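You operate a simulated robot arm through the tools that you are given. There is no shell and no other tool.

You are at the controls of a simulated robot arm. One attempt, no reset.

## Task
Rack the cup, wipe up the spilt powder, shut the lid and switch the analyser off.
Fine: use the felt block and put it back. What is to be rubbed or washed off counts as gone when no trace of it is left.

It is judged by the outcome, as a careful person would: the job done as asked, and still so three seconds after it is handed in. It fails if anything else is knocked over, pushed out of place, dropped, spilled or broken. A push-on lid holds only when it is set on centred and level and pressed home; a screw cap is set on level and turned clockwise until tight.

## Robot
A 6-joint arm with a two-finger parallel gripper on a trunk, on a base that drives. Base frame: it is fixed to the floor where the robot stands at the start and does not move with it; the origin is under the middle of the robot, x ahead of it, y to its left, z up. Units: m, degrees, N and s.
With the tool pointing down near the work surface it reaches from about 0.34 to 0.86 m from the robot's upright axis, wherever it stands. Its first joint turns from -115.0 to 115.0 degrees. Places, roughly: analyser [0.8, -0.1, 1]; analyser button [0.5, -0.2, 0.9]; analyser lid [1, -0.1, 1.1]; inside of the cup rack [0.5, -0.4, 0.9]; key switch [0.5, 0.1, 0.9]; mode dial [0.5, 0, 0.9]; trim knob [0.5, -0.1, 0.9]. Payload 3.43 kg.
Tool frame: the origin (TCP) lies between the finger pads and is the grasp point; the fingertips stand 0.034 m ahead of it; z points along the fingers, y is the line along which they close. Largest opening 0.128 m; finger width 0.024, thickness 0.012; the body of the gripper, 0.048 by 0.13 m, starts 0.096 m behind the TCP.
Orientation is that of the tool frame in the base frame, as a unit quaternion [x, y, z, w]. With the fingers straight down and closing along the base's y, the tool's x points along the base's -x, its y along +y and its z along -z.

## Interface
- The arm moves only by the tool arm_command. Its arguments are lists of equal length, an entry for each row: "xyz": the shift along the base's x, y, z in m, a list of three; "rot": the turn, a rotation vector about the base's x, y, z in degrees, a list of three. In form: {"xyz": [[tx, ty, tz], ...], "rot": [[rx, ry, rz], ...]}. A call has 1 to 20 rows; each row is the pose to reach, as a shift and turn from the pose commanded when the call began. "gripper" is the gripper command, from -1 (shut) to 1 (fully open), values between in proportion, set as the call begins (left out, the last holds). A row lasts 0.2 s, in which the tool goes at most 0.05 m and 8.6 degrees; a call with a longer step from one row to the next is refused whole, and so is a gripper value outside its range. A pose out of reach is approached as far as the arm can. The call stops where the force on the tool passes 40 N (or 10 N more than at its start, if that is more) or the arm is blocked; 0.2 s more then pass. Each finger travels about 0.108 m/s and halts on what it meets, pressing with about 25 N; the grip force reading is that of the motor and also rises with nothing between the fingers. The clock runs only during rows and for 0.2 s after the last one: add rows that repeat a pose to give the fingers time. It gives the time, the measured TCP pose, the force on the tool (base axes), the opening and the grip force at its end, in the units of the frame above (readings bear some noise), with the torque about the TCP (base axes, N m) and any sound that the robot's microphone picked up, and new pictures: "pictures" is both (left out), scene, wrist or none.
- Cameras (640 x 400 px; columns grow to the right, rows downward): "scene" is now at [-0.0092, 0.1476, 1.4561]; the picture's right is [-0.51, -0.86, 0.00], its down [-0.31, 0.18, -0.93] and it looks along [0.80, -0.48, -0.36] (base axes); focal length 214 px, centre (320, 200). "wrist" rides on the gripper at [0.076, -0.011, -0.16] in the tool frame; the picture's right is [0.15, 0.99, 0.00], its down [-0.88, 0.13, -0.46] and it looks along [-0.45, 0.07, 0.89] (tool axes); focal length 234 px, centre (320, 200). There is no depth. A picture from a camera that has moved, and an enlarged one, comes with that camera's place and axes in the base frame and with its lens.
- move_column(by): slides the trunk up (or, below 0, down) by that many m; the arm and the scene camera ride with it, the base frame stays. It gives what a move gives, with no picture.
- base_move(legs): drives the robot by 1 to 6 legs, each [ahead, turn to the left] in m and degrees, along the robot's own axes; the way and the turn of a leg run together, so that a leg with both is an arc; at most 1.5 m and 180 degrees a leg. The arm and the cameras ride along, it lands a little off, and it stops where it bumps. It gives what a move gives, and a new picture of the scene camera.
- pan_tilt(pan, tilt): turns the head with the scene camera to pan (to the left, within 103 degrees either way) and tilt (down, from -29 to 69), counted from straight ahead of the robot. It gives what a move gives, and a new picture of the scene camera.
- inspect(camera, box): a new picture of the part [left, top, right, bottom] of that camera's present view, enlarged. The clock stands still meanwhile.
- finish_job(): hands the job in; it is judged then, once.

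Places have to be worked out from the pictures, the camera data and where the tool is seen. Open the gripper and draw the arm clear of the work before you hand the job in, unless the task says otherwise.

The tools are called after "Emit:" as name(argument=value, ...) on one line, values as JSON. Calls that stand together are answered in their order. arm_command: Moves the arm, as the interface text tells. Its arguments: {"type":"object","properties":{"xyz":{"type":"array","items":{"type":"array","items":{"type":"number"}}},"rot":{"type":"array","items":{"type":"array","items":{"type":"number"}}},"gripper":{"type":"number"},"pictures":{"type":"string","enum":["both","scene","wrist","none"]}},"required":["xyz","rot"]} The other tools are called the same way: move_column (by) slides the trunk up or down; base_move (legs) drives the base; pan_tilt (pan, tilt) turns the head that bears the scene camera; inspect (camera, box) takes an enlarged picture of a part of a camera's view; finish_job () hands the job in.

At the start:

```text
time_s: 0.0
position: [0.4792, 0.0315, 1.4796]
tool_rot: [0.0, 1.0, 0.0, 0.001]
wrist_force: [0.2, -0.1, 0.0]
torque: [0.04, 0.04, -0.01]
finger_gap: 0.1281
grasp_force: 0.1
trunk travel left (down, up): [-0.7, 0.09]
robot x, y, heading: [-0.002, 0.0008, -0.2]
head pan, tilt: [-30.7, 20.9]
```

scene: 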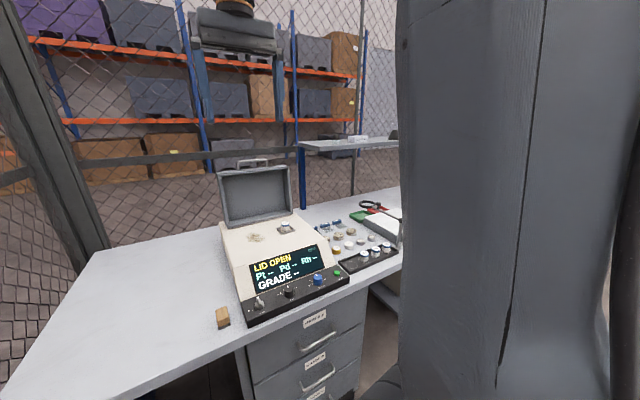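
wrist: 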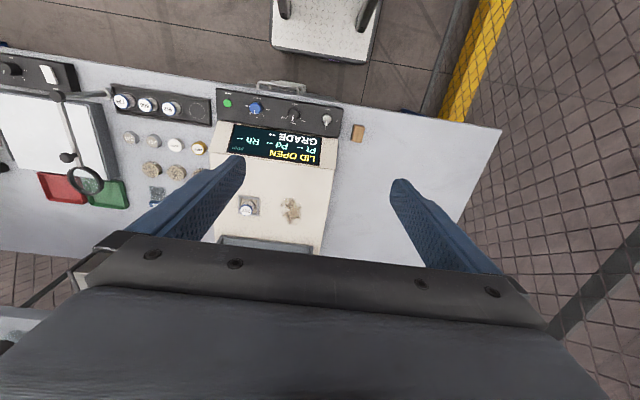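

The scene shows the analyser with its lid open, a cup on the deck, powder beside it, and the felt block on the table to its left. I take enlarged views first.

Emit:
inspect(camera="scene", box=[200, 140, 420, 340])

Emit:
inspect(camera="wrist", box=[0, 50, 400, 260])

Emit:
inspect(camera="wrist", box=[200, 80, 380, 260])

```text
2.00 times, centred on (310, 240) of scene
camera zoom: at [-0.0092, 0.1476, 1.4561], right [-0.51, -0.86, 0.0], down [-0.31, 0.18, -0.93], along [0.8, -0.48, -0.36], focal length 429 px, centre (340, 120)
```

zoom: 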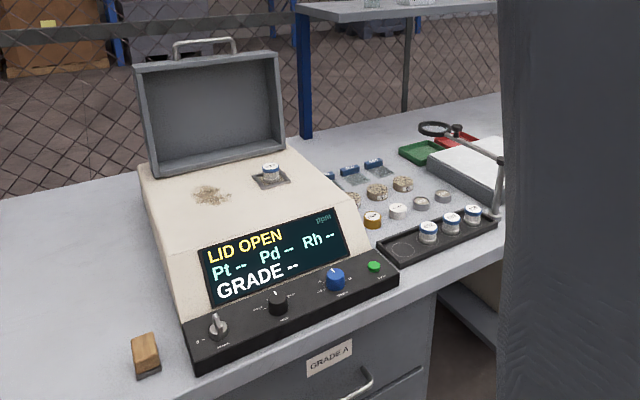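

```text
1.60 times, centred on (200, 155) of wrist
camera zoom: at [0.4031, 0.0219, 1.6378], right [-0.15, 0.99, 0.0], down [0.88, 0.13, 0.46], along [0.45, 0.07, -0.89], focal length 375 px, centre (512, 272)
```

zoom: 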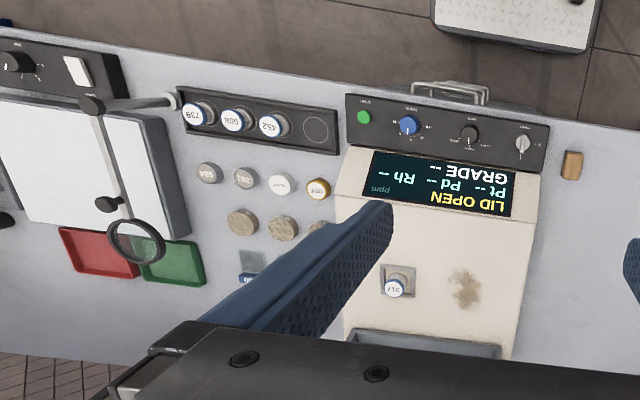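

```text
2.22 times, centred on (290, 170) of wrist
camera zoom: at [0.4031, 0.0219, 1.6378], right [-0.15, 0.99, 0.0], down [0.88, 0.13, 0.46], along [0.45, 0.07, -0.89], focal length 520 px, centre (387, 267)
```

zoom: 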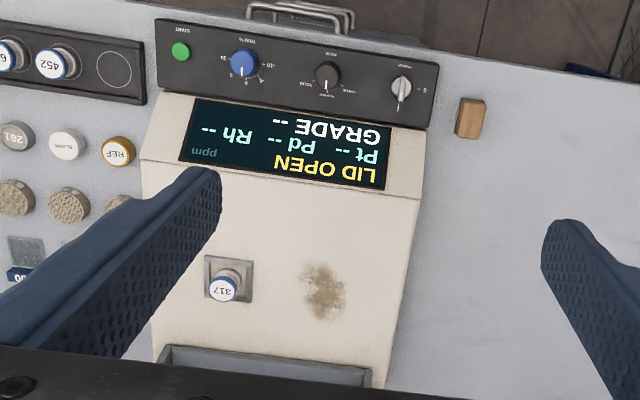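

The cup (317) sits at about (0.78,-0.15,1.02) on the analyser deck, powder at about (0.78,-0.01), felt at (0.525,0.155,0.92), and the free rack slot is nearest the analyser. I go closer above the deck for better views.

Emit:
arm_command(xyz=[[0.025, -0.015, -0.02], [0.05, -0.03, -0.04], [0.075, -0.045, -0.06], [0.1, -0.06, -0.08], [0.125, -0.075, -0.1], [0.15, -0.09, -0.12], [0.175, -0.105, -0.14], [0.2, -0.12, -0.16]], rot=[[0, 0, 0], [0, 0, 0], [0, 0, 0], [0, 0, 0], [0, 0, 0], [0, 0, 0], [0, 0, 0], [0, 0, 0]], pictures="both")

```text
time_s: 1.8
position: [0.6798, -0.0866, 1.3196]
tool_rot: [-0.001, 1.0, 0.0, 0.001]
wrist_force: [-0.2, -0.2, -0.1]
torque: [-0.03, -0.03, 0.04]
finger_gap: 0.1281
grasp_force: 0.1
trunk travel left (down, up): [-0.7, 0.09]
robot x, y, heading: [0.0027, -0.0005, -0.1]
head pan, tilt: [-30.7, 20.9]
camera scene: at [-0.0096, 0.1478, 1.456], right [-0.51, -0.86, 0.0], down [-0.31, 0.18, -0.93], along [0.8, -0.48, -0.36], focal length 214 px, centre (320, 200)
camera wrist: at [0.603, -0.0984, 1.4783], right [-0.15, 0.99, 0.0], down [0.88, 0.13, 0.46], along [0.45, 0.07, -0.89], focal length 234 px, centre (320, 200)
```

scene: 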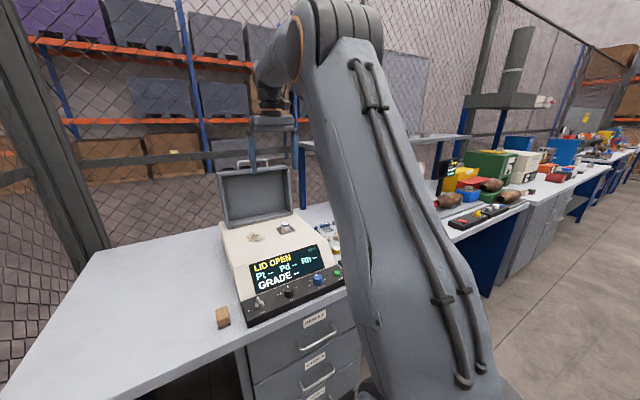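
wrist: 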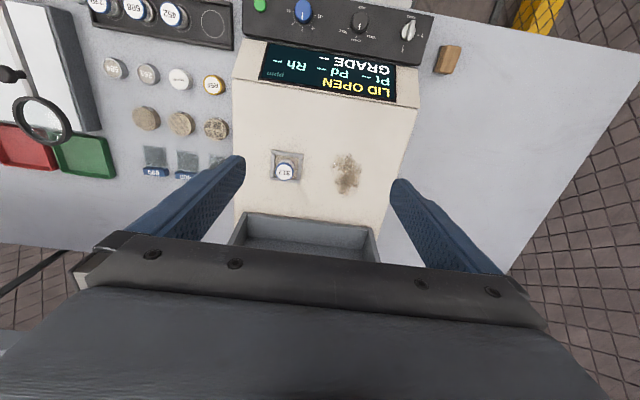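

I zoom in on the cup, the powder and the panel.

Emit:
inspect(camera="wrist", box=[240, 130, 400, 230])

Emit:
inspect(camera="wrist", box=[320, 0, 480, 100])

Emit:
inspect(camera="wrist", box=[80, 0, 240, 100])

Emit:
inspect(camera="scene", box=[200, 140, 360, 240])

Emit:
inspect(camera="scene", box=[200, 240, 360, 340])

```text
4.00 times, centred on (320, 180) of wrist
camera zoom: at [0.603, -0.0984, 1.4783], right [-0.15, 0.99, 0.0], down [0.88, 0.13, 0.46], along [0.45, 0.07, -0.89], focal length 937 px, centre (320, 280)
```

zoom: 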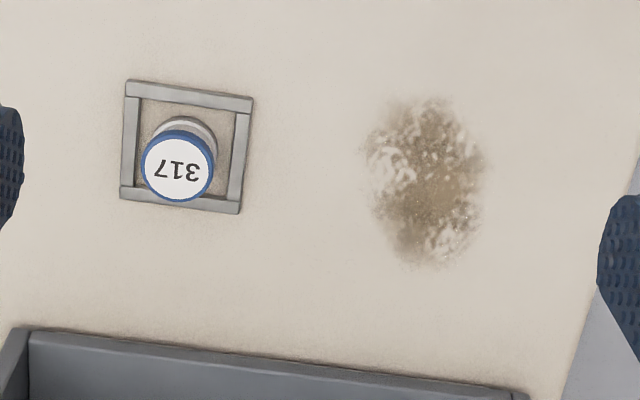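

```text
4.00 times, centred on (400, 50) of wrist
camera zoom: at [0.603, -0.0984, 1.4783], right [-0.15, 0.99, 0.0], down [0.88, 0.13, 0.46], along [0.45, 0.07, -0.89], focal length 937 px, centre (0, 800)
```

zoom: 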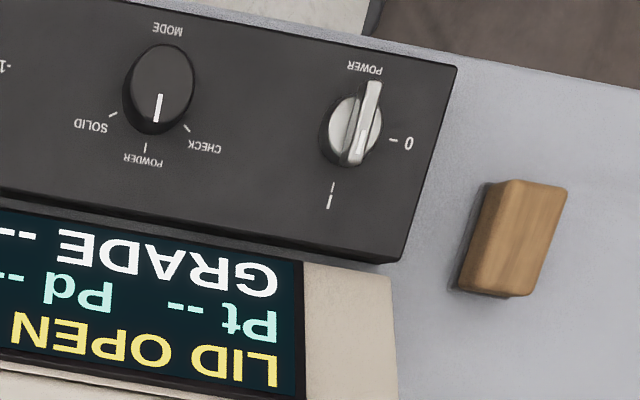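

```text
4.00 times, centred on (160, 50) of wrist
camera zoom: at [0.603, -0.0984, 1.4783], right [-0.15, 0.99, 0.0], down [0.88, 0.13, 0.46], along [0.45, 0.07, -0.89], focal length 937 px, centre (960, 800)
```

zoom: 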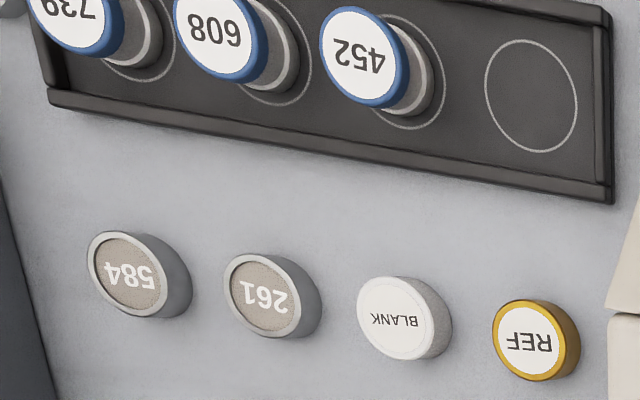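

```text
4.00 times, centred on (280, 190) of scene
camera zoom: at [-0.0096, 0.1478, 1.456], right [-0.51, -0.86, 0.0], down [-0.31, 0.18, -0.93], along [0.8, -0.48, -0.36], focal length 858 px, centre (480, 240)
```

zoom: 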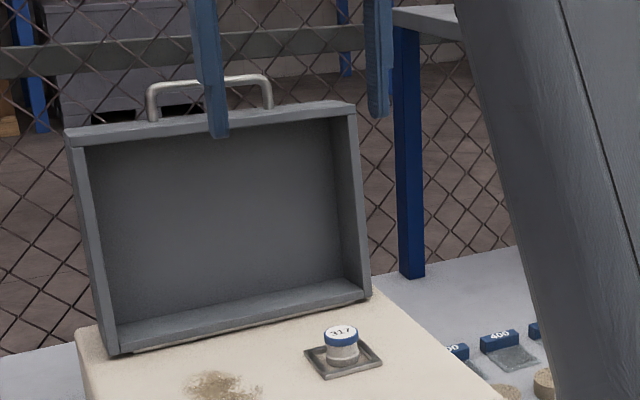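

```text
4.00 times, centred on (280, 290) of scene
camera zoom: at [-0.0096, 0.1478, 1.456], right [-0.51, -0.86, 0.0], down [-0.31, 0.18, -0.93], along [0.8, -0.48, -0.36], focal length 858 px, centre (480, -160)
```

zoom: 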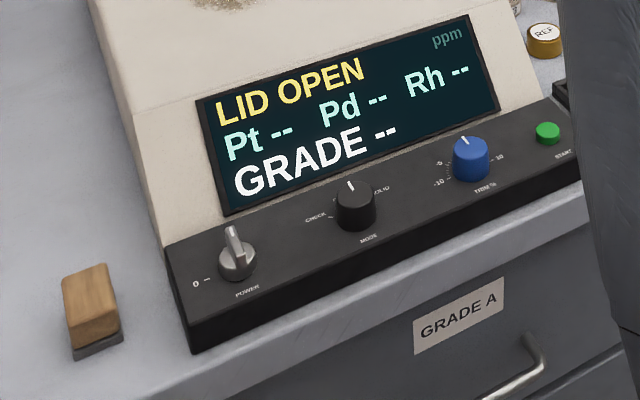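

The key points to "I" (away from the robot), with "0" on its left (+y). I lower over the cup for a close look to fix heights.

Emit:
arm_command(xyz=[[0.024, -0.015, -0.035], [0.048, -0.03, -0.07], [0.072, -0.045, -0.105], [0.096, -0.06, -0.14], [0.096, -0.06, -0.17]], rot=[[0, 0, 0], [0, 0, 0], [0, 0, 0], [0, 0, 0], [0, 0, 0]])

Emit:
inspect(camera="wrist", box=[220, 100, 420, 225])

Emit:
inspect(camera="scene", box=[200, 140, 360, 240])

```text
time_s: 3.0
position: [0.7751, -0.1465, 1.1492]
tool_rot: [-0.001, 1.0, 0.0, 0.0]
wrist_force: [0.1, -0.3, -0.2]
torque: [0.0, 0.0, -0.03]
finger_gap: 0.1281
grasp_force: 0.1
trunk travel left (down, up): [-0.7, 0.09]
robot x, y, heading: [0.0001, 0.0023, -0.1]
head pan, tilt: [-30.7, 20.9]
camera scene: at [-0.0091, 0.1475, 1.4561], right [-0.51, -0.86, 0.0], down [-0.31, 0.18, -0.93], along [0.8, -0.48, -0.36], focal length 214 px, centre (320, 200)
camera wrist: at [0.6992, -0.1586, 1.3075], right [-0.15, 0.99, 0.0], down [0.88, 0.13, 0.46], along [0.45, 0.07, -0.89], focal length 234 px, centre (320, 200)
```

scene: 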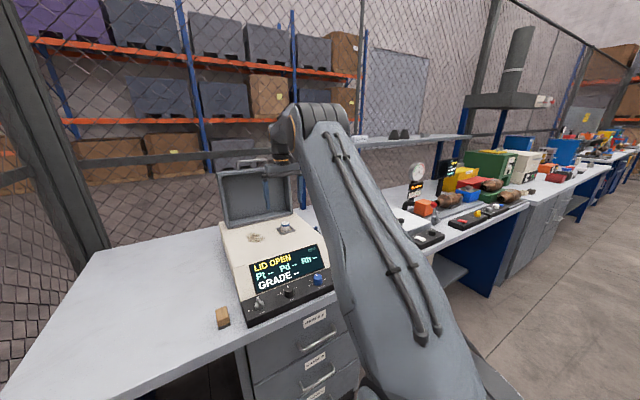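
wrist: 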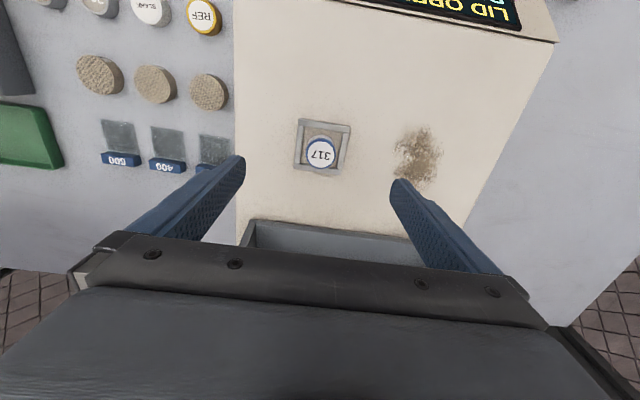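

```text
3.20 times, centred on (320, 162) of wrist
camera zoom: at [0.6992, -0.1586, 1.3075], right [-0.15, 0.99, 0.0], down [0.88, 0.13, 0.46], along [0.45, 0.07, -0.89], focal length 749 px, centre (320, 320)
```

zoom: 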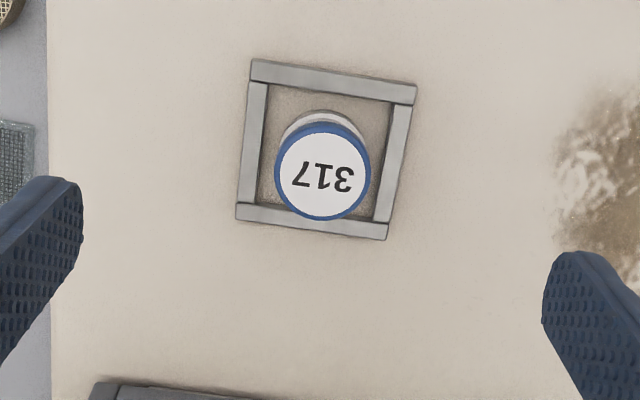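

```text
4.00 times, centred on (280, 190) of scene
camera zoom: at [-0.0091, 0.1475, 1.4561], right [-0.51, -0.86, 0.0], down [-0.31, 0.18, -0.93], along [0.8, -0.48, -0.36], focal length 858 px, centre (480, 240)
```

zoom: 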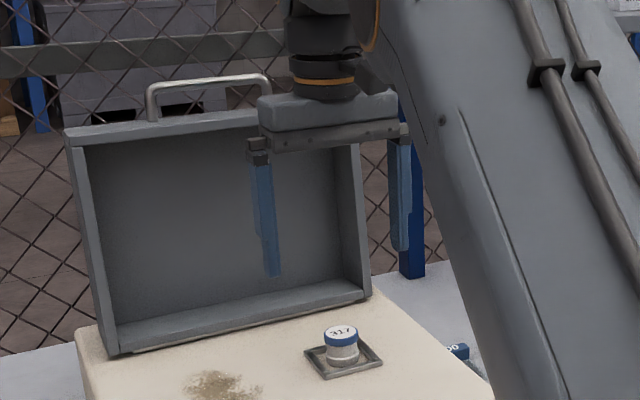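

Cup top is at about z 1.025, centre (0.778,-0.1445), tray rim top at about 0.996. I descend to TCP z 1.037, fingers open, and check before closing.

Emit:
arm_command(xyz=[[0.003, 0.002, -0.03], [0.003, 0.002, -0.06], [0.003, 0.002, -0.09], [0.003, 0.002, -0.112]], rot=[[0, 0, 0], [0, 0, 0], [0, 0, 0], [0, 0, 0]])

Emit:
inspect(camera="scene", box=[240, 180, 340, 243])

Emit:
inspect(camera="wrist", box=[220, 100, 420, 225])

```text
time_s: 4.0
position: [0.7778, -0.144, 1.0374]
tool_rot: [0.0, 1.0, 0.0, 0.001]
wrist_force: [0.8, -0.6, 0.1]
torque: [-0.02, -0.01, 0.01]
finger_gap: 0.1281
grasp_force: 0.1
trunk travel left (down, up): [-0.7, 0.09]
robot x, y, heading: [0.0016, -0.0003, -0.1]
head pan, tilt: [-30.7, 20.9]
camera scene: at [-0.0093, 0.1476, 1.4561], right [-0.51, -0.86, 0.0], down [-0.31, 0.18, -0.93], along [0.8, -0.48, -0.36], focal length 214 px, centre (320, 200)
camera wrist: at [0.7022, -0.1559, 1.1956], right [-0.15, 0.99, 0.0], down [0.88, 0.13, 0.46], along [0.45, 0.07, -0.89], focal length 234 px, centre (320, 200)
```

scene: 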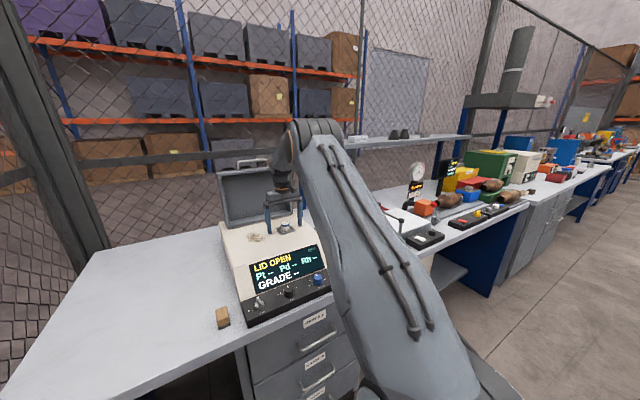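
wrist: 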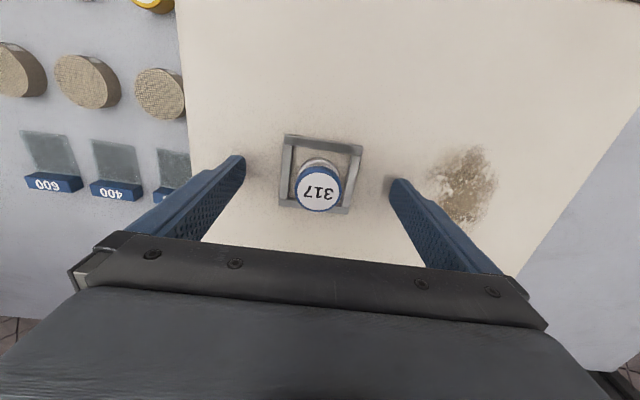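

```text
6.35 times, centred on (290, 212) of scene
camera zoom: at [-0.0093, 0.1476, 1.4561], right [-0.51, -0.86, 0.0], down [-0.31, 0.18, -0.93], along [0.8, -0.48, -0.36], focal length 1362 px, centre (510, 127)
```

zoom: 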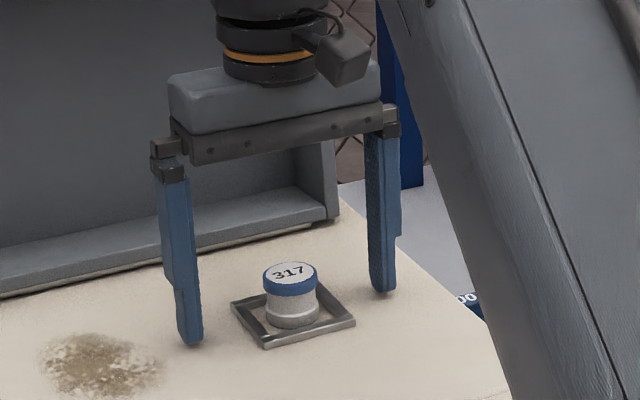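

```text
3.20 times, centred on (320, 162) of wrist
camera zoom: at [0.7022, -0.1559, 1.1956], right [-0.15, 0.99, 0.0], down [0.88, 0.13, 0.46], along [0.45, 0.07, -0.89], focal length 749 px, centre (320, 320)
```

zoom: 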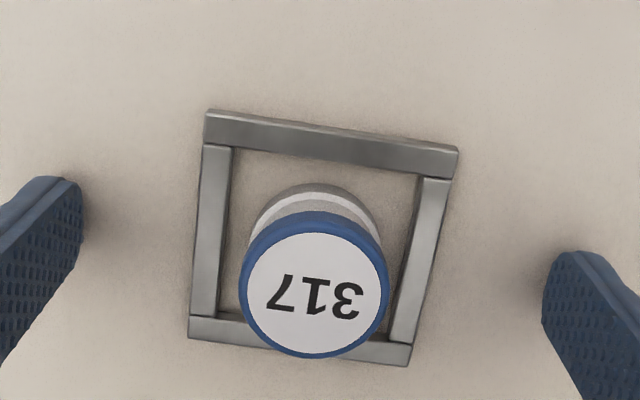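

The cup is centred between the fingers and the tips are just above the deck. I close on it.

Emit:
arm_command(xyz=[[0, 0, 0], [0, 0, 0], [0, 0, 0], [0, 0, 0]], rot=[[0, 0, 0], [0, 0, 0], [0, 0, 0], [0, 0, 0]], gripper=-1)

Emit:
inspect(camera="wrist", box=[220, 100, 420, 225])

Emit:
inspect(camera="scene", box=[240, 180, 340, 243])

```text
time_s: 5.0
position: [0.7791, -0.1461, 1.0375]
tool_rot: [0.0, 1.0, 0.0, 0.0]
wrist_force: [1.3, -7.0, -1.9]
torque: [-0.58, -0.25, -0.56]
finger_gap: 0.0657
grasp_force: 45.0
trunk travel left (down, up): [-0.7, 0.09]
robot x, y, heading: [0.0047, 0.0013, 0.0]
head pan, tilt: [-30.7, 20.9]
camera scene: at [-0.0089, 0.1472, 1.4561], right [-0.51, -0.86, 0.0], down [-0.31, 0.18, -0.93], along [0.8, -0.48, -0.36], focal length 214 px, centre (320, 200)
camera wrist: at [0.7023, -0.157, 1.1956], right [-0.14, 0.99, 0.0], down [0.88, 0.13, 0.46], along [0.45, 0.07, -0.89], focal length 234 px, centre (320, 200)
```

scene: 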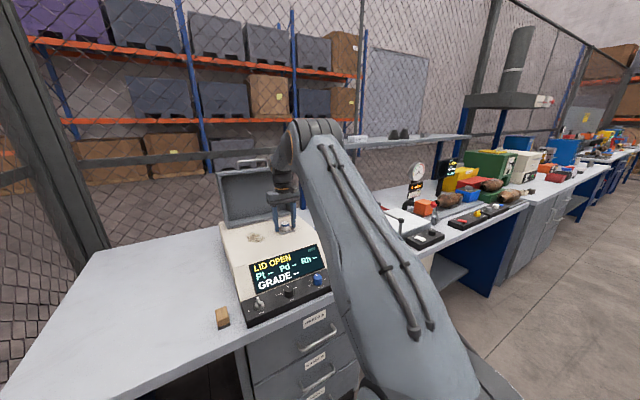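
wrist: 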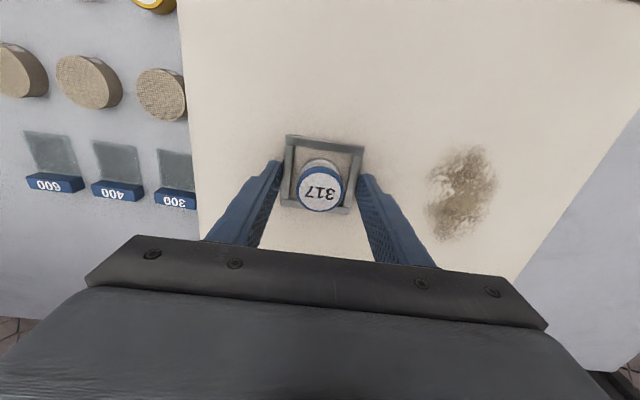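

```text
3.20 times, centred on (320, 162) of wrist
camera zoom: at [0.7023, -0.157, 1.1956], right [-0.14, 0.99, 0.0], down [0.88, 0.13, 0.46], along [0.45, 0.07, -0.89], focal length 749 px, centre (320, 320)
```

zoom: 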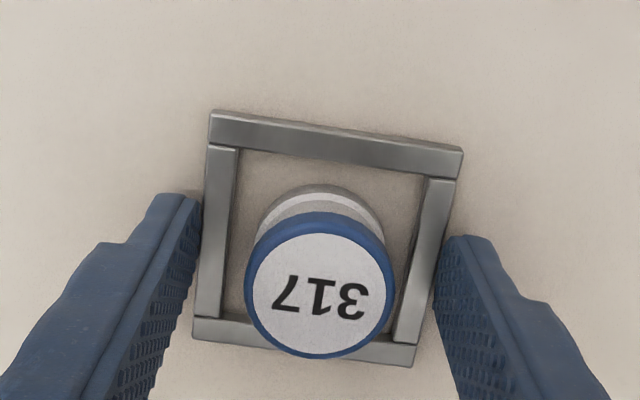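

```text
6.35 times, centred on (290, 212) of scene
camera zoom: at [-0.0089, 0.1472, 1.4561], right [-0.51, -0.86, 0.0], down [-0.31, 0.18, -0.93], along [0.8, -0.48, -0.36], focal length 1362 px, centre (510, 127)
```

zoom: 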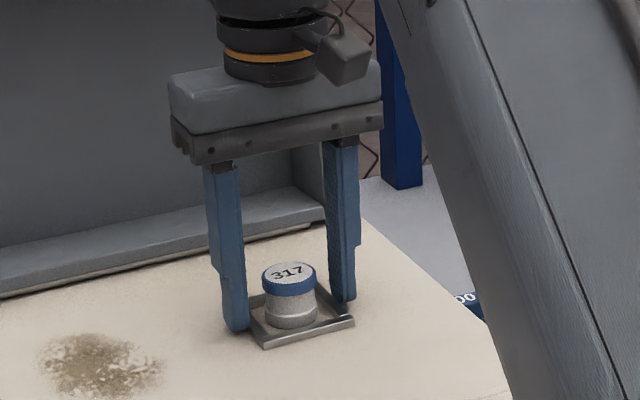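

The fingers met the tray frame (gap 0.066), whose rim is higher than I judged. I open, rise about 8 mm, and close again.

Emit:
arm_command(xyz=[[0, 0, 0], [0, 0, 0], [0, 0, 0.004], [0, 0.001, 0.008]], rot=[[0, 0, 0], [0, 0, 0], [0, 0, 0], [0, 0, 0]], gripper=0.4, pictures="none")

Emit:
arm_command(xyz=[[0, 0, 0], [0, 0, 0], [0, 0, 0], [0, 0, 0], [0, 0, 0]], rot=[[0, 0, 0], [0, 0, 0], [0, 0, 0], [0, 0, 0], [0, 0, 0]], gripper=-1)

Emit:
inspect(camera="wrist", box=[220, 100, 420, 225])

Emit:
inspect(camera="scene", box=[240, 180, 340, 243])

```text
time_s: 6.0
position: [0.7786, -0.1429, 1.0457]
tool_rot: [0.0, 1.0, 0.0, 0.0]
wrist_force: [0.3, 0.4, 0.2]
torque: [-0.03, 0.0, 0.01]
finger_gap: 0.0897
grasp_force: 0.1
trunk travel left (down, up): [-0.7, 0.09]
robot x, y, heading: [-0.0015, 0.005, -0.1]
head pan, tilt: [-30.7, 20.9]
```

```text
time_s: 7.2
position: [0.7787, -0.1427, 1.0461]
tool_rot: [0.0, 1.0, 0.001, 0.002]
wrist_force: [0.0, 0.9, 2.1]
torque: [0.08, 0.02, -0.01]
finger_gap: 0.0348
grasp_force: 25.4
trunk travel left (down, up): [-0.7, 0.09]
robot x, y, heading: [0.0022, 0.0015, 0.1]
head pan, tilt: [-30.7, 20.9]
camera scene: at [-0.0092, 0.1475, 1.4561], right [-0.51, -0.86, 0.0], down [-0.31, 0.18, -0.93], along [0.8, -0.48, -0.36], focal length 214 px, centre (320, 200)
camera wrist: at [0.7022, -0.1548, 1.2037], right [-0.15, 0.99, 0.0], down [0.88, 0.13, 0.46], along [0.45, 0.07, -0.89], focal length 234 px, centre (320, 200)
```

scene: 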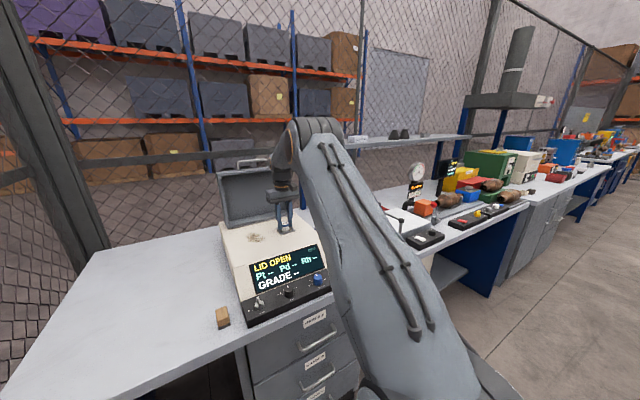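
wrist: 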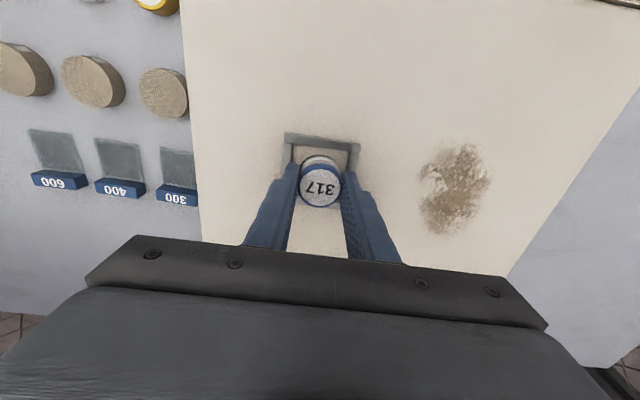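

```text
3.20 times, centred on (320, 162) of wrist
camera zoom: at [0.7022, -0.1548, 1.2037], right [-0.15, 0.99, 0.0], down [0.88, 0.13, 0.46], along [0.45, 0.07, -0.89], focal length 749 px, centre (320, 320)
```

zoom: 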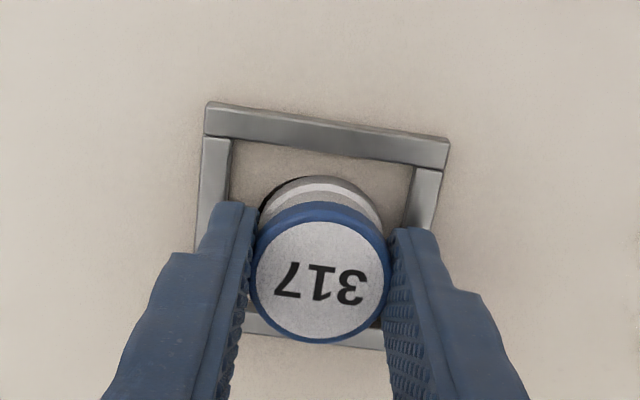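

```text
6.35 times, centred on (290, 212) of scene
camera zoom: at [-0.0092, 0.1475, 1.4561], right [-0.51, -0.86, 0.0], down [-0.31, 0.18, -0.93], along [0.8, -0.48, -0.36], focal length 1362 px, centre (510, 127)
```

zoom: 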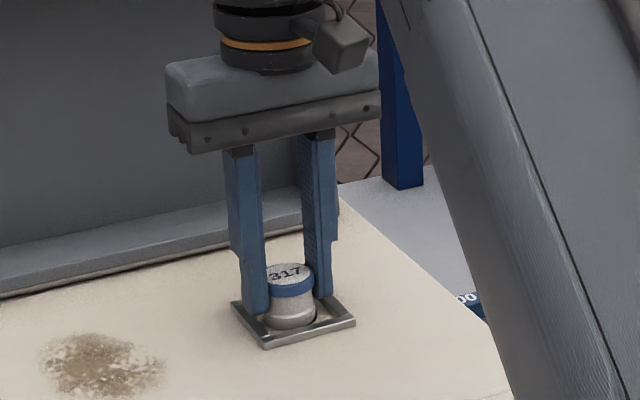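

The cup is held (gap 0.035). I lift gently and check that it comes up whole.

Emit:
arm_command(xyz=[[0, 0, 0.01], [0, 0, 0.03], [0, 0, 0.06], [0, 0, 0.1]], rot=[[0, 0, 0], [0, 0, 0], [0, 0, 0], [0, 0, 0]])

Emit:
inspect(camera="scene", box=[240, 160, 340, 223])

Emit:
inspect(camera="wrist", box=[220, 100, 420, 225])

```text
time_s: 8.2
position: [0.7798, -0.1437, 1.1443]
tool_rot: [0.0, 1.0, 0.0, 0.0]
wrist_force: [0.1, -0.5, -1.0]
torque: [-0.04, 0.02, 0.02]
finger_gap: 0.0346
grasp_force: 25.1
trunk travel left (down, up): [-0.7, 0.09]
robot x, y, heading: [0.0008, 0.0003, -0.2]
head pan, tilt: [-30.7, 20.9]
camera scene: at [-0.0089, 0.1475, 1.4561], right [-0.51, -0.86, 0.0], down [-0.31, 0.18, -0.93], along [0.8, -0.48, -0.36], focal length 214 px, centre (320, 200)
camera wrist: at [0.7029, -0.1545, 1.3035], right [-0.15, 0.99, 0.0], down [0.88, 0.13, 0.46], along [0.45, 0.07, -0.89], focal length 234 px, centre (320, 200)
```

scene: 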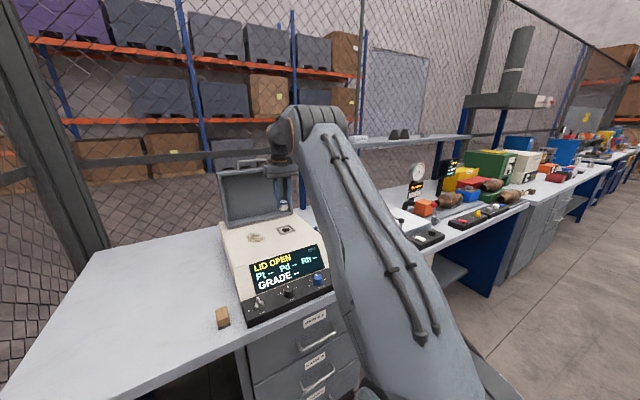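
wrist: 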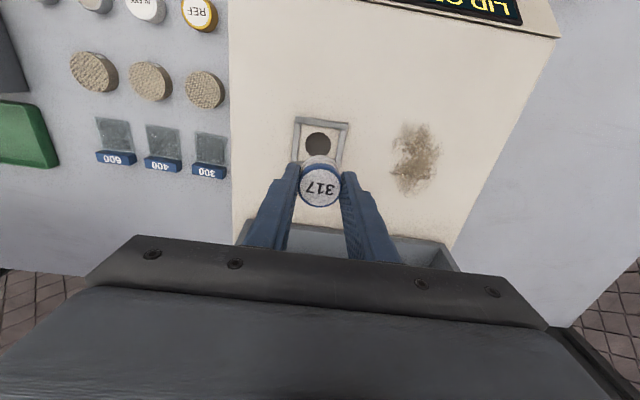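

```text
6.35 times, centred on (290, 192) of scene
camera zoom: at [-0.0089, 0.1475, 1.4561], right [-0.51, -0.86, 0.0], down [-0.31, 0.18, -0.93], along [0.8, -0.48, -0.36], focal length 1362 px, centre (510, 254)
```

zoom: 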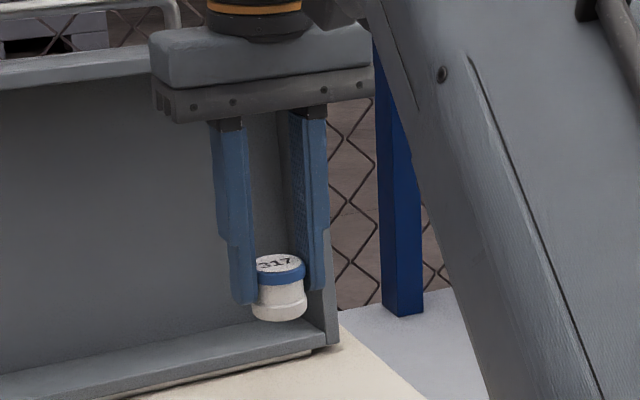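

```text
3.20 times, centred on (320, 162) of wrist
camera zoom: at [0.7029, -0.1545, 1.3035], right [-0.15, 0.99, 0.0], down [0.88, 0.13, 0.46], along [0.45, 0.07, -0.89], focal length 749 px, centre (320, 320)
```

zoom: 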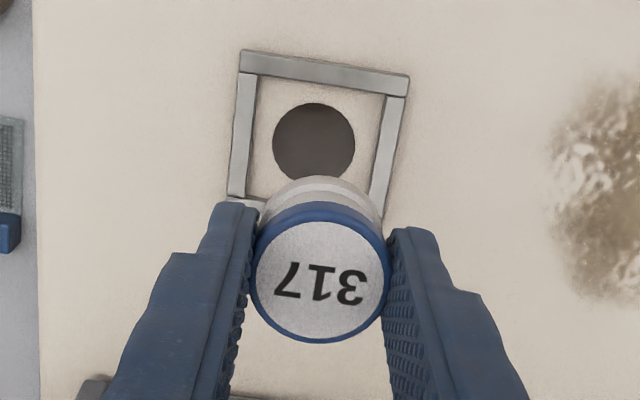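

The cup is held cleanly with its base about 0.055 below the TCP. I carry it at this height over to above the free rack slot, about (0.537,-0.322), and look.

Emit:
arm_command(xyz=[[-0.035, -0.025, 0.01], [-0.07, -0.05, 0.02], [-0.105, -0.075, 0.02], [-0.14, -0.1, 0.02], [-0.175, -0.125, 0.02], [-0.21, -0.15, 0.02], [-0.242, -0.178, 0.02], [-0.242, -0.178, 0.02]], rot=[[0, 0, 0], [0, 0, 0], [0, 0, 0], [0, 0, 0], [0, 0, 0], [0, 0, 0], [0, 0, 0], [0, 0, 0]])

Emit:
inspect(camera="wrist", box=[160, 75, 480, 275])

Emit:
pan_tilt(pan=-50, tilt=40)

```text
time_s: 10.0
position: [0.5364, -0.3222, 1.1672]
tool_rot: [0.0, 1.0, -0.001, 0.001]
wrist_force: [0.1, -0.1, -0.4]
torque: [0.02, 0.0, 0.01]
finger_gap: 0.0349
grasp_force: 25.2
trunk travel left (down, up): [-0.7, 0.09]
robot x, y, heading: [-0.0002, -0.0037, 0.2]
head pan, tilt: [-30.7, 20.9]
camera scene: at [-0.0092, 0.1474, 1.4561], right [-0.51, -0.86, 0.0], down [-0.31, 0.18, -0.93], along [0.8, -0.48, -0.36], focal length 214 px, centre (320, 200)
camera wrist: at [0.4605, -0.3331, 1.3245], right [-0.15, 0.99, 0.0], down [0.88, 0.13, 0.46], along [0.45, 0.07, -0.89], focal length 234 px, centre (320, 200)
```

scene: 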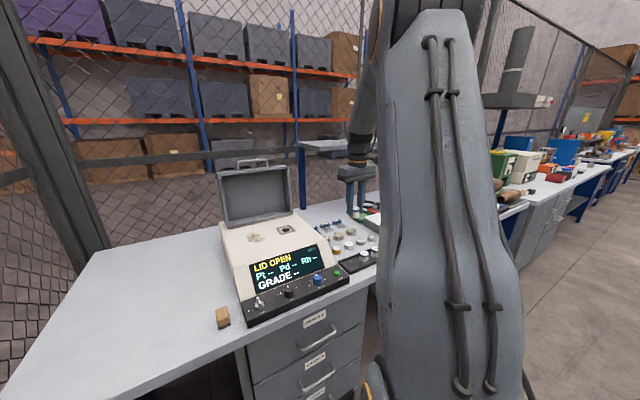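
wrist: 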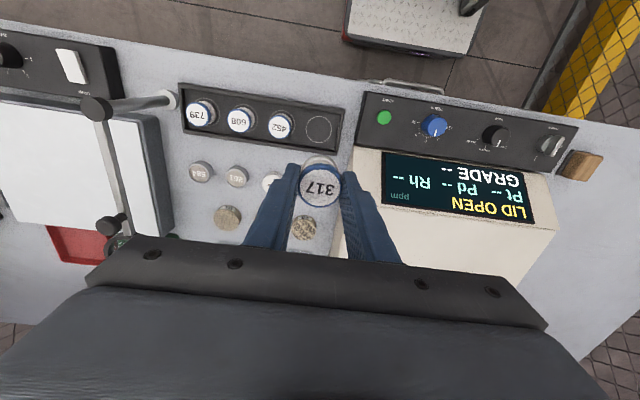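

```text
2.00 times, centred on (320, 175) of wrist
camera zoom: at [0.4605, -0.3331, 1.3245], right [-0.15, 0.99, 0.0], down [0.88, 0.13, 0.46], along [0.45, 0.07, -0.89], focal length 468 px, centre (320, 250)
```

zoom: 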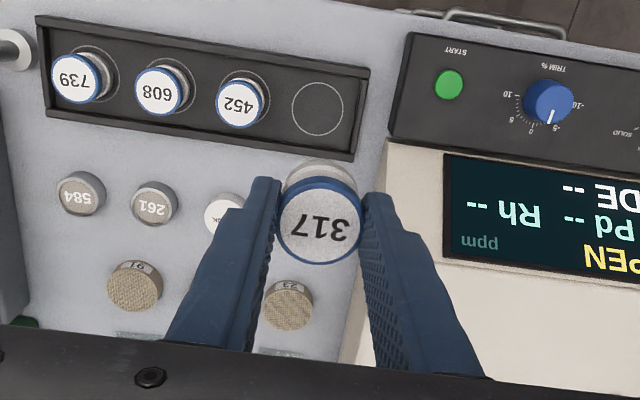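

```text
time_s: 10.8
position: [0.5369, -0.3213, 1.166]
tool_rot: [0.0, 1.0, 0.0, 0.0]
wrist_force: [0.0, -0.5, -0.6]
torque: [0.02, 0.02, -0.02]
finger_gap: 0.0347
grasp_force: 24.7
trunk travel left (down, up): [-0.7, 0.09]
robot x, y, heading: [-0.0013, -0.0021, 0.1]
head pan, tilt: [-50.0, 40.0]
camera scene: at [-0.0345, 0.1298, 1.4262], right [-0.77, -0.64, 0.0], down [-0.41, 0.49, -0.77], along [0.49, -0.59, -0.64], focal length 214 px, centre (320, 200)
```

scene: 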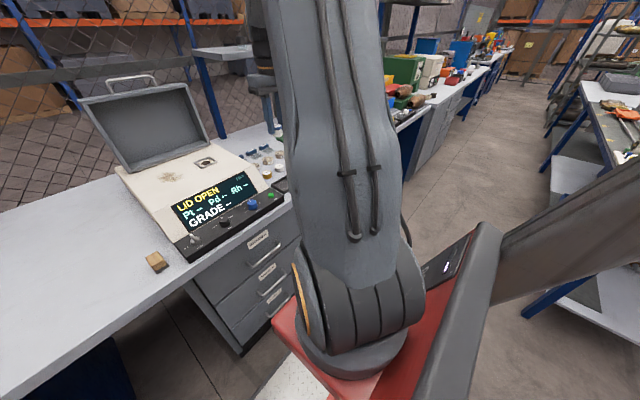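

The slot circle works out at (0.5355,-0.323), floor at about 0.905. I descend to TCP z 1.0 and recheck.

Emit:
arm_command(xyz=[[-0.001, -0.001, -0.04], [-0.001, -0.001, -0.08], [-0.001, -0.001, -0.12], [-0.001, -0.001, -0.16], [-0.001, -0.001, -0.172]], rot=[[0, 0, 0], [0, 0, 0], [0, 0, 0], [0, 0, 0], [0, 0, 0]])

Emit:
inspect(camera="wrist", box=[220, 100, 420, 225])

```text
time_s: 12.0
position: [0.5355, -0.3213, 0.9924]
tool_rot: [0.0, 1.0, 0.0, 0.001]
wrist_force: [0.3, -0.8, -0.5]
torque: [-0.01, -0.02, 0.01]
finger_gap: 0.0346
grasp_force: 25.2
trunk travel left (down, up): [-0.7, 0.09]
robot x, y, heading: [-0.0002, -0.0026, -0.0]
head pan, tilt: [-50.0, 40.0]
camera scene: at [-0.0346, 0.1298, 1.4262], right [-0.77, -0.64, 0.0], down [-0.41, 0.49, -0.77], along [0.49, -0.59, -0.64], focal length 214 px, centre (320, 200)
camera wrist: at [0.4594, -0.3345, 1.1512], right [-0.15, 0.99, 0.0], down [0.88, 0.13, 0.46], along [0.45, 0.07, -0.89], focal length 234 px, centre (320, 200)
```

scene: 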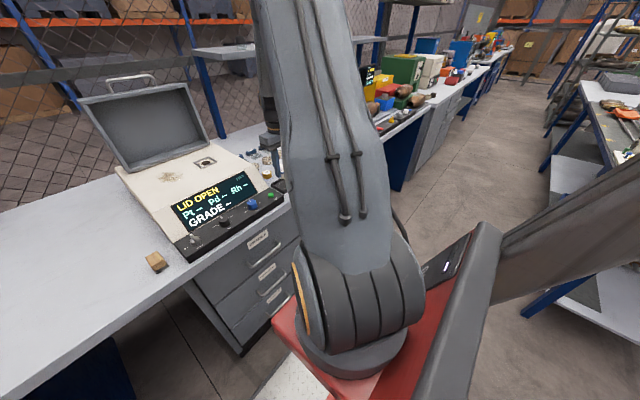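
wrist: 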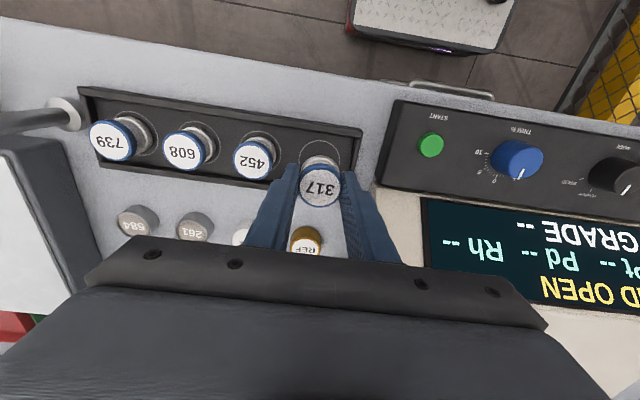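

```text
3.20 times, centred on (320, 162) of wrist
camera zoom: at [0.4594, -0.3345, 1.1512], right [-0.15, 0.99, 0.0], down [0.88, 0.13, 0.46], along [0.45, 0.07, -0.89], focal length 749 px, centre (320, 320)
```

zoom: 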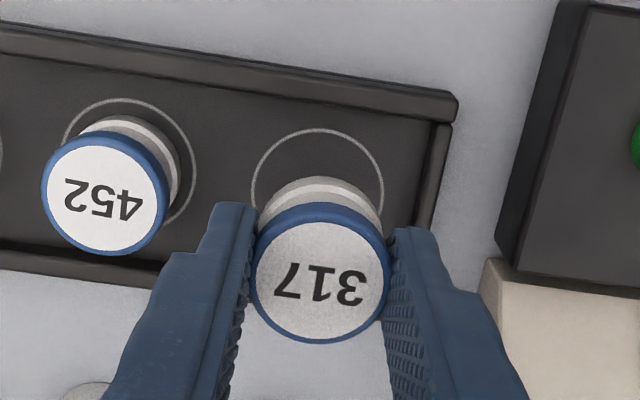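

Neighbour cup 452's top fits a rack floor of z 0.905, and the slot centre is at (0.5345,-0.3235). I shift slightly and lower to just above the floor.

Emit:
arm_command(xyz=[[-0.001, -0.0015, -0.008], [-0.001, -0.0015, -0.016], [-0.001, -0.0015, -0.022], [-0.001, -0.0015, -0.027], [-0.001, -0.0015, -0.029]], rot=[[0, 0, 0], [0, 0, 0], [0, 0, 0], [0, 0, 0], [0, 0, 0]], pictures="wrist")

Emit:
inspect(camera="wrist", box=[220, 100, 420, 225])

```text
time_s: 13.2
position: [0.534, -0.3231, 0.9648]
tool_rot: [0.0, 1.0, 0.0, 0.002]
wrist_force: [-0.3, -0.1, -0.1]
torque: [0.0, 0.03, 0.0]
finger_gap: 0.0348
grasp_force: 25.0
trunk travel left (down, up): [-0.7, 0.09]
robot x, y, heading: [-0.0012, 0.0025, -0.0]
head pan, tilt: [-50.0, 40.0]
camera wrist: at [0.4579, -0.3357, 1.1224], right [-0.15, 0.99, 0.0], down [0.88, 0.13, 0.46], along [0.45, 0.07, -0.89], focal length 234 px, centre (320, 200)
```

wrist: 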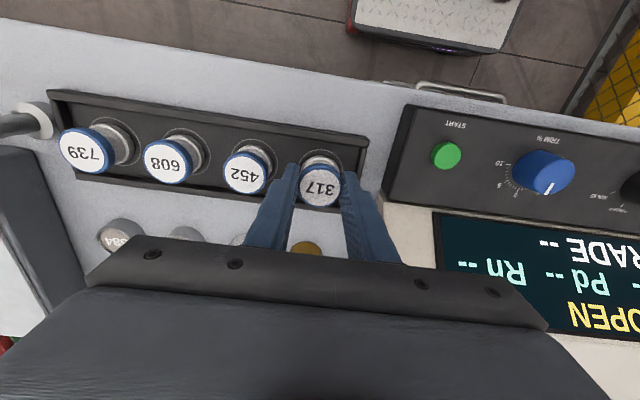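

```text
3.20 times, centred on (320, 162) of wrist
camera zoom: at [0.4579, -0.3357, 1.1224], right [-0.15, 0.99, 0.0], down [0.88, 0.13, 0.46], along [0.45, 0.07, -0.89], focal length 749 px, centre (320, 320)
```

zoom: 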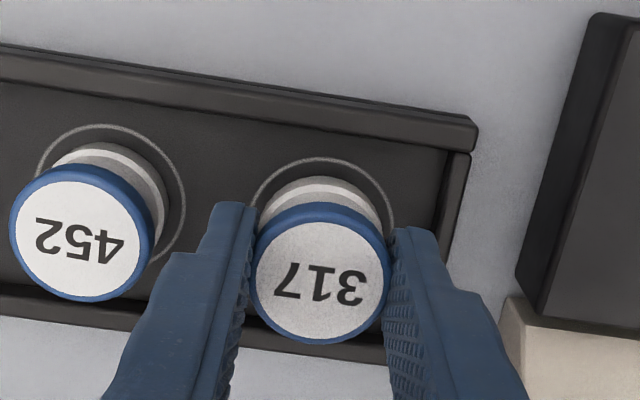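

Nearly down and concentric with the circle. I lower in small steps watching the force.

Emit:
arm_command(xyz=[[0.0005, 0.0005, -0.0015], [0.0005, 0.0005, -0.003]], rot=[[0, 0, 0], [0, 0, 0]], pictures="none")

```text
time_s: 13.8
position: [0.5333, -0.3236, 0.9619]
tool_rot: [-0.001, 1.0, 0.0, 0.001]
wrist_force: [-0.5, -1.0, -0.4]
torque: [0.0, -0.02, -0.02]
finger_gap: 0.0347
grasp_force: 24.7
trunk travel left (down, up): [-0.7, 0.09]
robot x, y, heading: [-0.0011, 0.0002, -0.1]
head pan, tilt: [-50.0, 40.0]
```

No contact yet; I continue down by small steps.

Emit:
arm_command(xyz=[[0, 0, -0.001], [0, 0, -0.002]], rot=[[0, 0, 0], [0, 0, 0]], pictures="none")

```text
time_s: 14.4
position: [0.5349, -0.3231, 0.9598]
tool_rot: [0.001, 1.0, 0.0, 0.0]
wrist_force: [0.1, -0.1, -0.6]
torque: [0.01, -0.02, 0.01]
finger_gap: 0.0348
grasp_force: 24.8
trunk travel left (down, up): [-0.7, 0.09]
robot x, y, heading: [-0.0018, 0.0003, 0.1]
head pan, tilt: [-50.0, 40.0]
```

Still free; another 2 mm.

Emit:
arm_command(xyz=[[0, 0, -0.001], [0, 0, -0.002]], rot=[[0, 0, 0], [0, 0, 0]], pictures="wrist")

Emit:
inspect(camera="wrist", box=[220, 100, 420, 225])

```text
time_s: 15.0
position: [0.5336, -0.3236, 0.956]
tool_rot: [0.001, 1.0, 0.001, 0.001]
wrist_force: [-1.2, 0.0, 0.3]
torque: [-0.01, -0.01, 0.0]
finger_gap: 0.0347
grasp_force: 24.6
trunk travel left (down, up): [-0.7, 0.09]
robot x, y, heading: [0.0008, -0.0025, -0.2]
head pan, tilt: [-50.0, 40.0]
camera wrist: at [0.4583, -0.3353, 1.1157], right [-0.15, 0.99, 0.0], down [0.88, 0.13, 0.46], along [0.45, 0.07, -0.89], focal length 234 px, centre (320, 200)
```

wrist: 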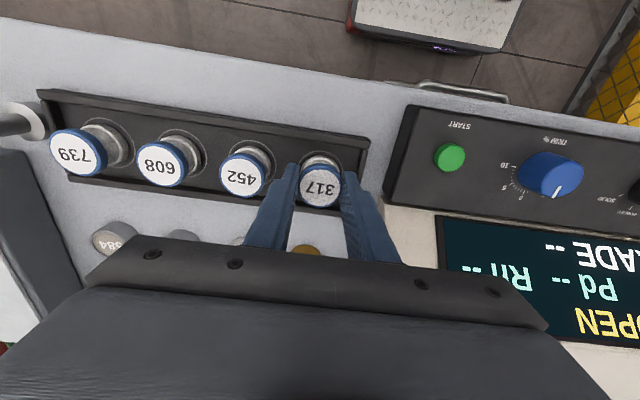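

```text
3.20 times, centred on (320, 162) of wrist
camera zoom: at [0.4583, -0.3353, 1.1157], right [-0.15, 0.99, 0.0], down [0.88, 0.13, 0.46], along [0.45, 0.07, -0.89], focal length 749 px, centre (320, 320)
```

zoom: 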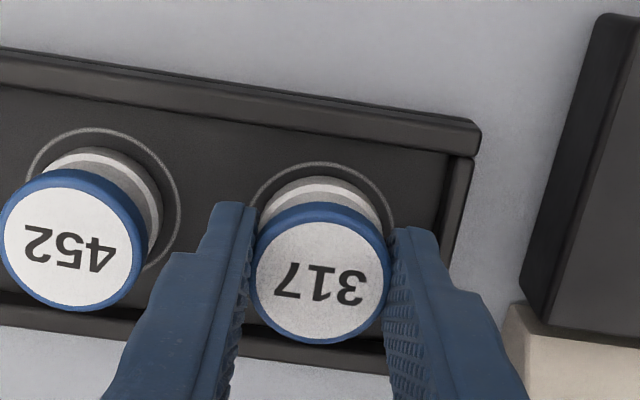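

The cup looks about 1.5 mm too near the robot compared with 452 in its ring. I correct x and keep lowering.

Emit:
arm_command(xyz=[[0.001, 0.0005, -0.001], [0.002, 0.0005, -0.002]], rot=[[0, 0, 0], [0, 0, 0]], pictures="none")

Emit:
arm_command(xyz=[[0, 0, -0.001], [0, 0, -0.002]], rot=[[0, 0, 0], [0, 0, 0]], pictures="wrist")

Emit:
inspect(camera="wrist", box=[220, 100, 420, 225])

```text
time_s: 15.6
position: [0.537, -0.3228, 0.9565]
tool_rot: [0.0, 1.0, 0.0, 0.001]
wrist_force: [0.4, 0.0, -0.4]
torque: [-0.01, -0.02, 0.01]
finger_gap: 0.0346
grasp_force: 25.2
trunk travel left (down, up): [-0.7, 0.09]
robot x, y, heading: [-0.0024, 0.0005, -0.1]
head pan, tilt: [-50.0, 40.0]
```

```text
time_s: 16.2
position: [0.5361, -0.3224, 0.9543]
tool_rot: [0.001, 1.0, 0.0, 0.001]
wrist_force: [-0.3, 0.1, -0.4]
torque: [0.02, -0.02, 0.03]
finger_gap: 0.0347
grasp_force: 25.3
trunk travel left (down, up): [-0.7, 0.09]
robot x, y, heading: [-0.002, 0.0023, 0.2]
head pan, tilt: [-50.0, 40.0]
camera wrist: at [0.4603, -0.3347, 1.1116], right [-0.15, 0.99, 0.0], down [0.88, 0.13, 0.46], along [0.45, 0.07, -0.89], focal length 234 px, centre (320, 200)
```

wrist: 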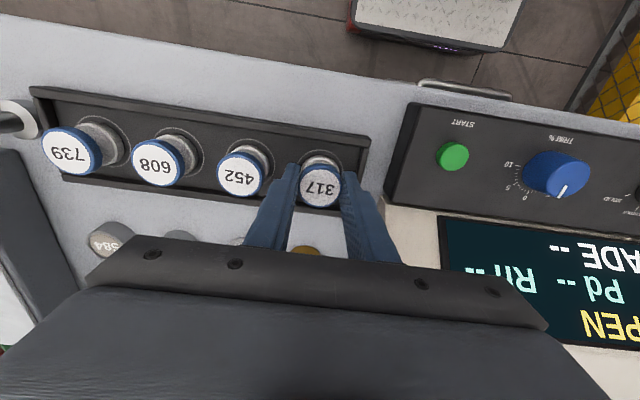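

```text
3.20 times, centred on (320, 162) of wrist
camera zoom: at [0.4603, -0.3347, 1.1116], right [-0.15, 0.99, 0.0], down [0.88, 0.13, 0.46], along [0.45, 0.07, -0.89], focal length 749 px, centre (320, 320)
```

zoom: 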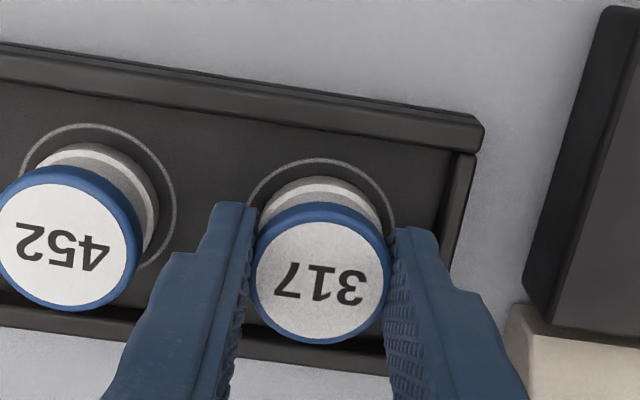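

The cap sizes now match, so the cup is nearly on the floor. I continue down carefully.

Emit:
arm_command(xyz=[[0, 0, -0.001], [0, 0, -0.002]], rot=[[0, 0, 0], [0, 0, 0]], pictures="none")

Emit:
arm_command(xyz=[[0, 0, -0.001], [0, 0, -0.001]], rot=[[0, 0, 0], [0, 0, 0]], pictures="none")

```text
time_s: 16.8
position: [0.5365, -0.3234, 0.9515]
tool_rot: [0.0, 1.0, 0.0, 0.001]
wrist_force: [-0.6, -1.2, 4.0]
torque: [-0.03, 0.02, -0.02]
finger_gap: 0.0346
grasp_force: 24.7
trunk travel left (down, up): [-0.7, 0.09]
robot x, y, heading: [0.0013, -0.0015, 0.1]
head pan, tilt: [-50.0, 40.0]
```

```text
time_s: 17.4
position: [0.5377, -0.323, 0.9503]
tool_rot: [0.0, 1.0, -0.001, 0.001]
wrist_force: [0.8, -1.1, 9.7]
torque: [-0.04, 0.01, 0.03]
finger_gap: 0.0348
grasp_force: 25.0
trunk travel left (down, up): [-0.7, 0.09]
robot x, y, heading: [-0.002, 0.0006, -0.2]
head pan, tilt: [-50.0, 40.0]
```

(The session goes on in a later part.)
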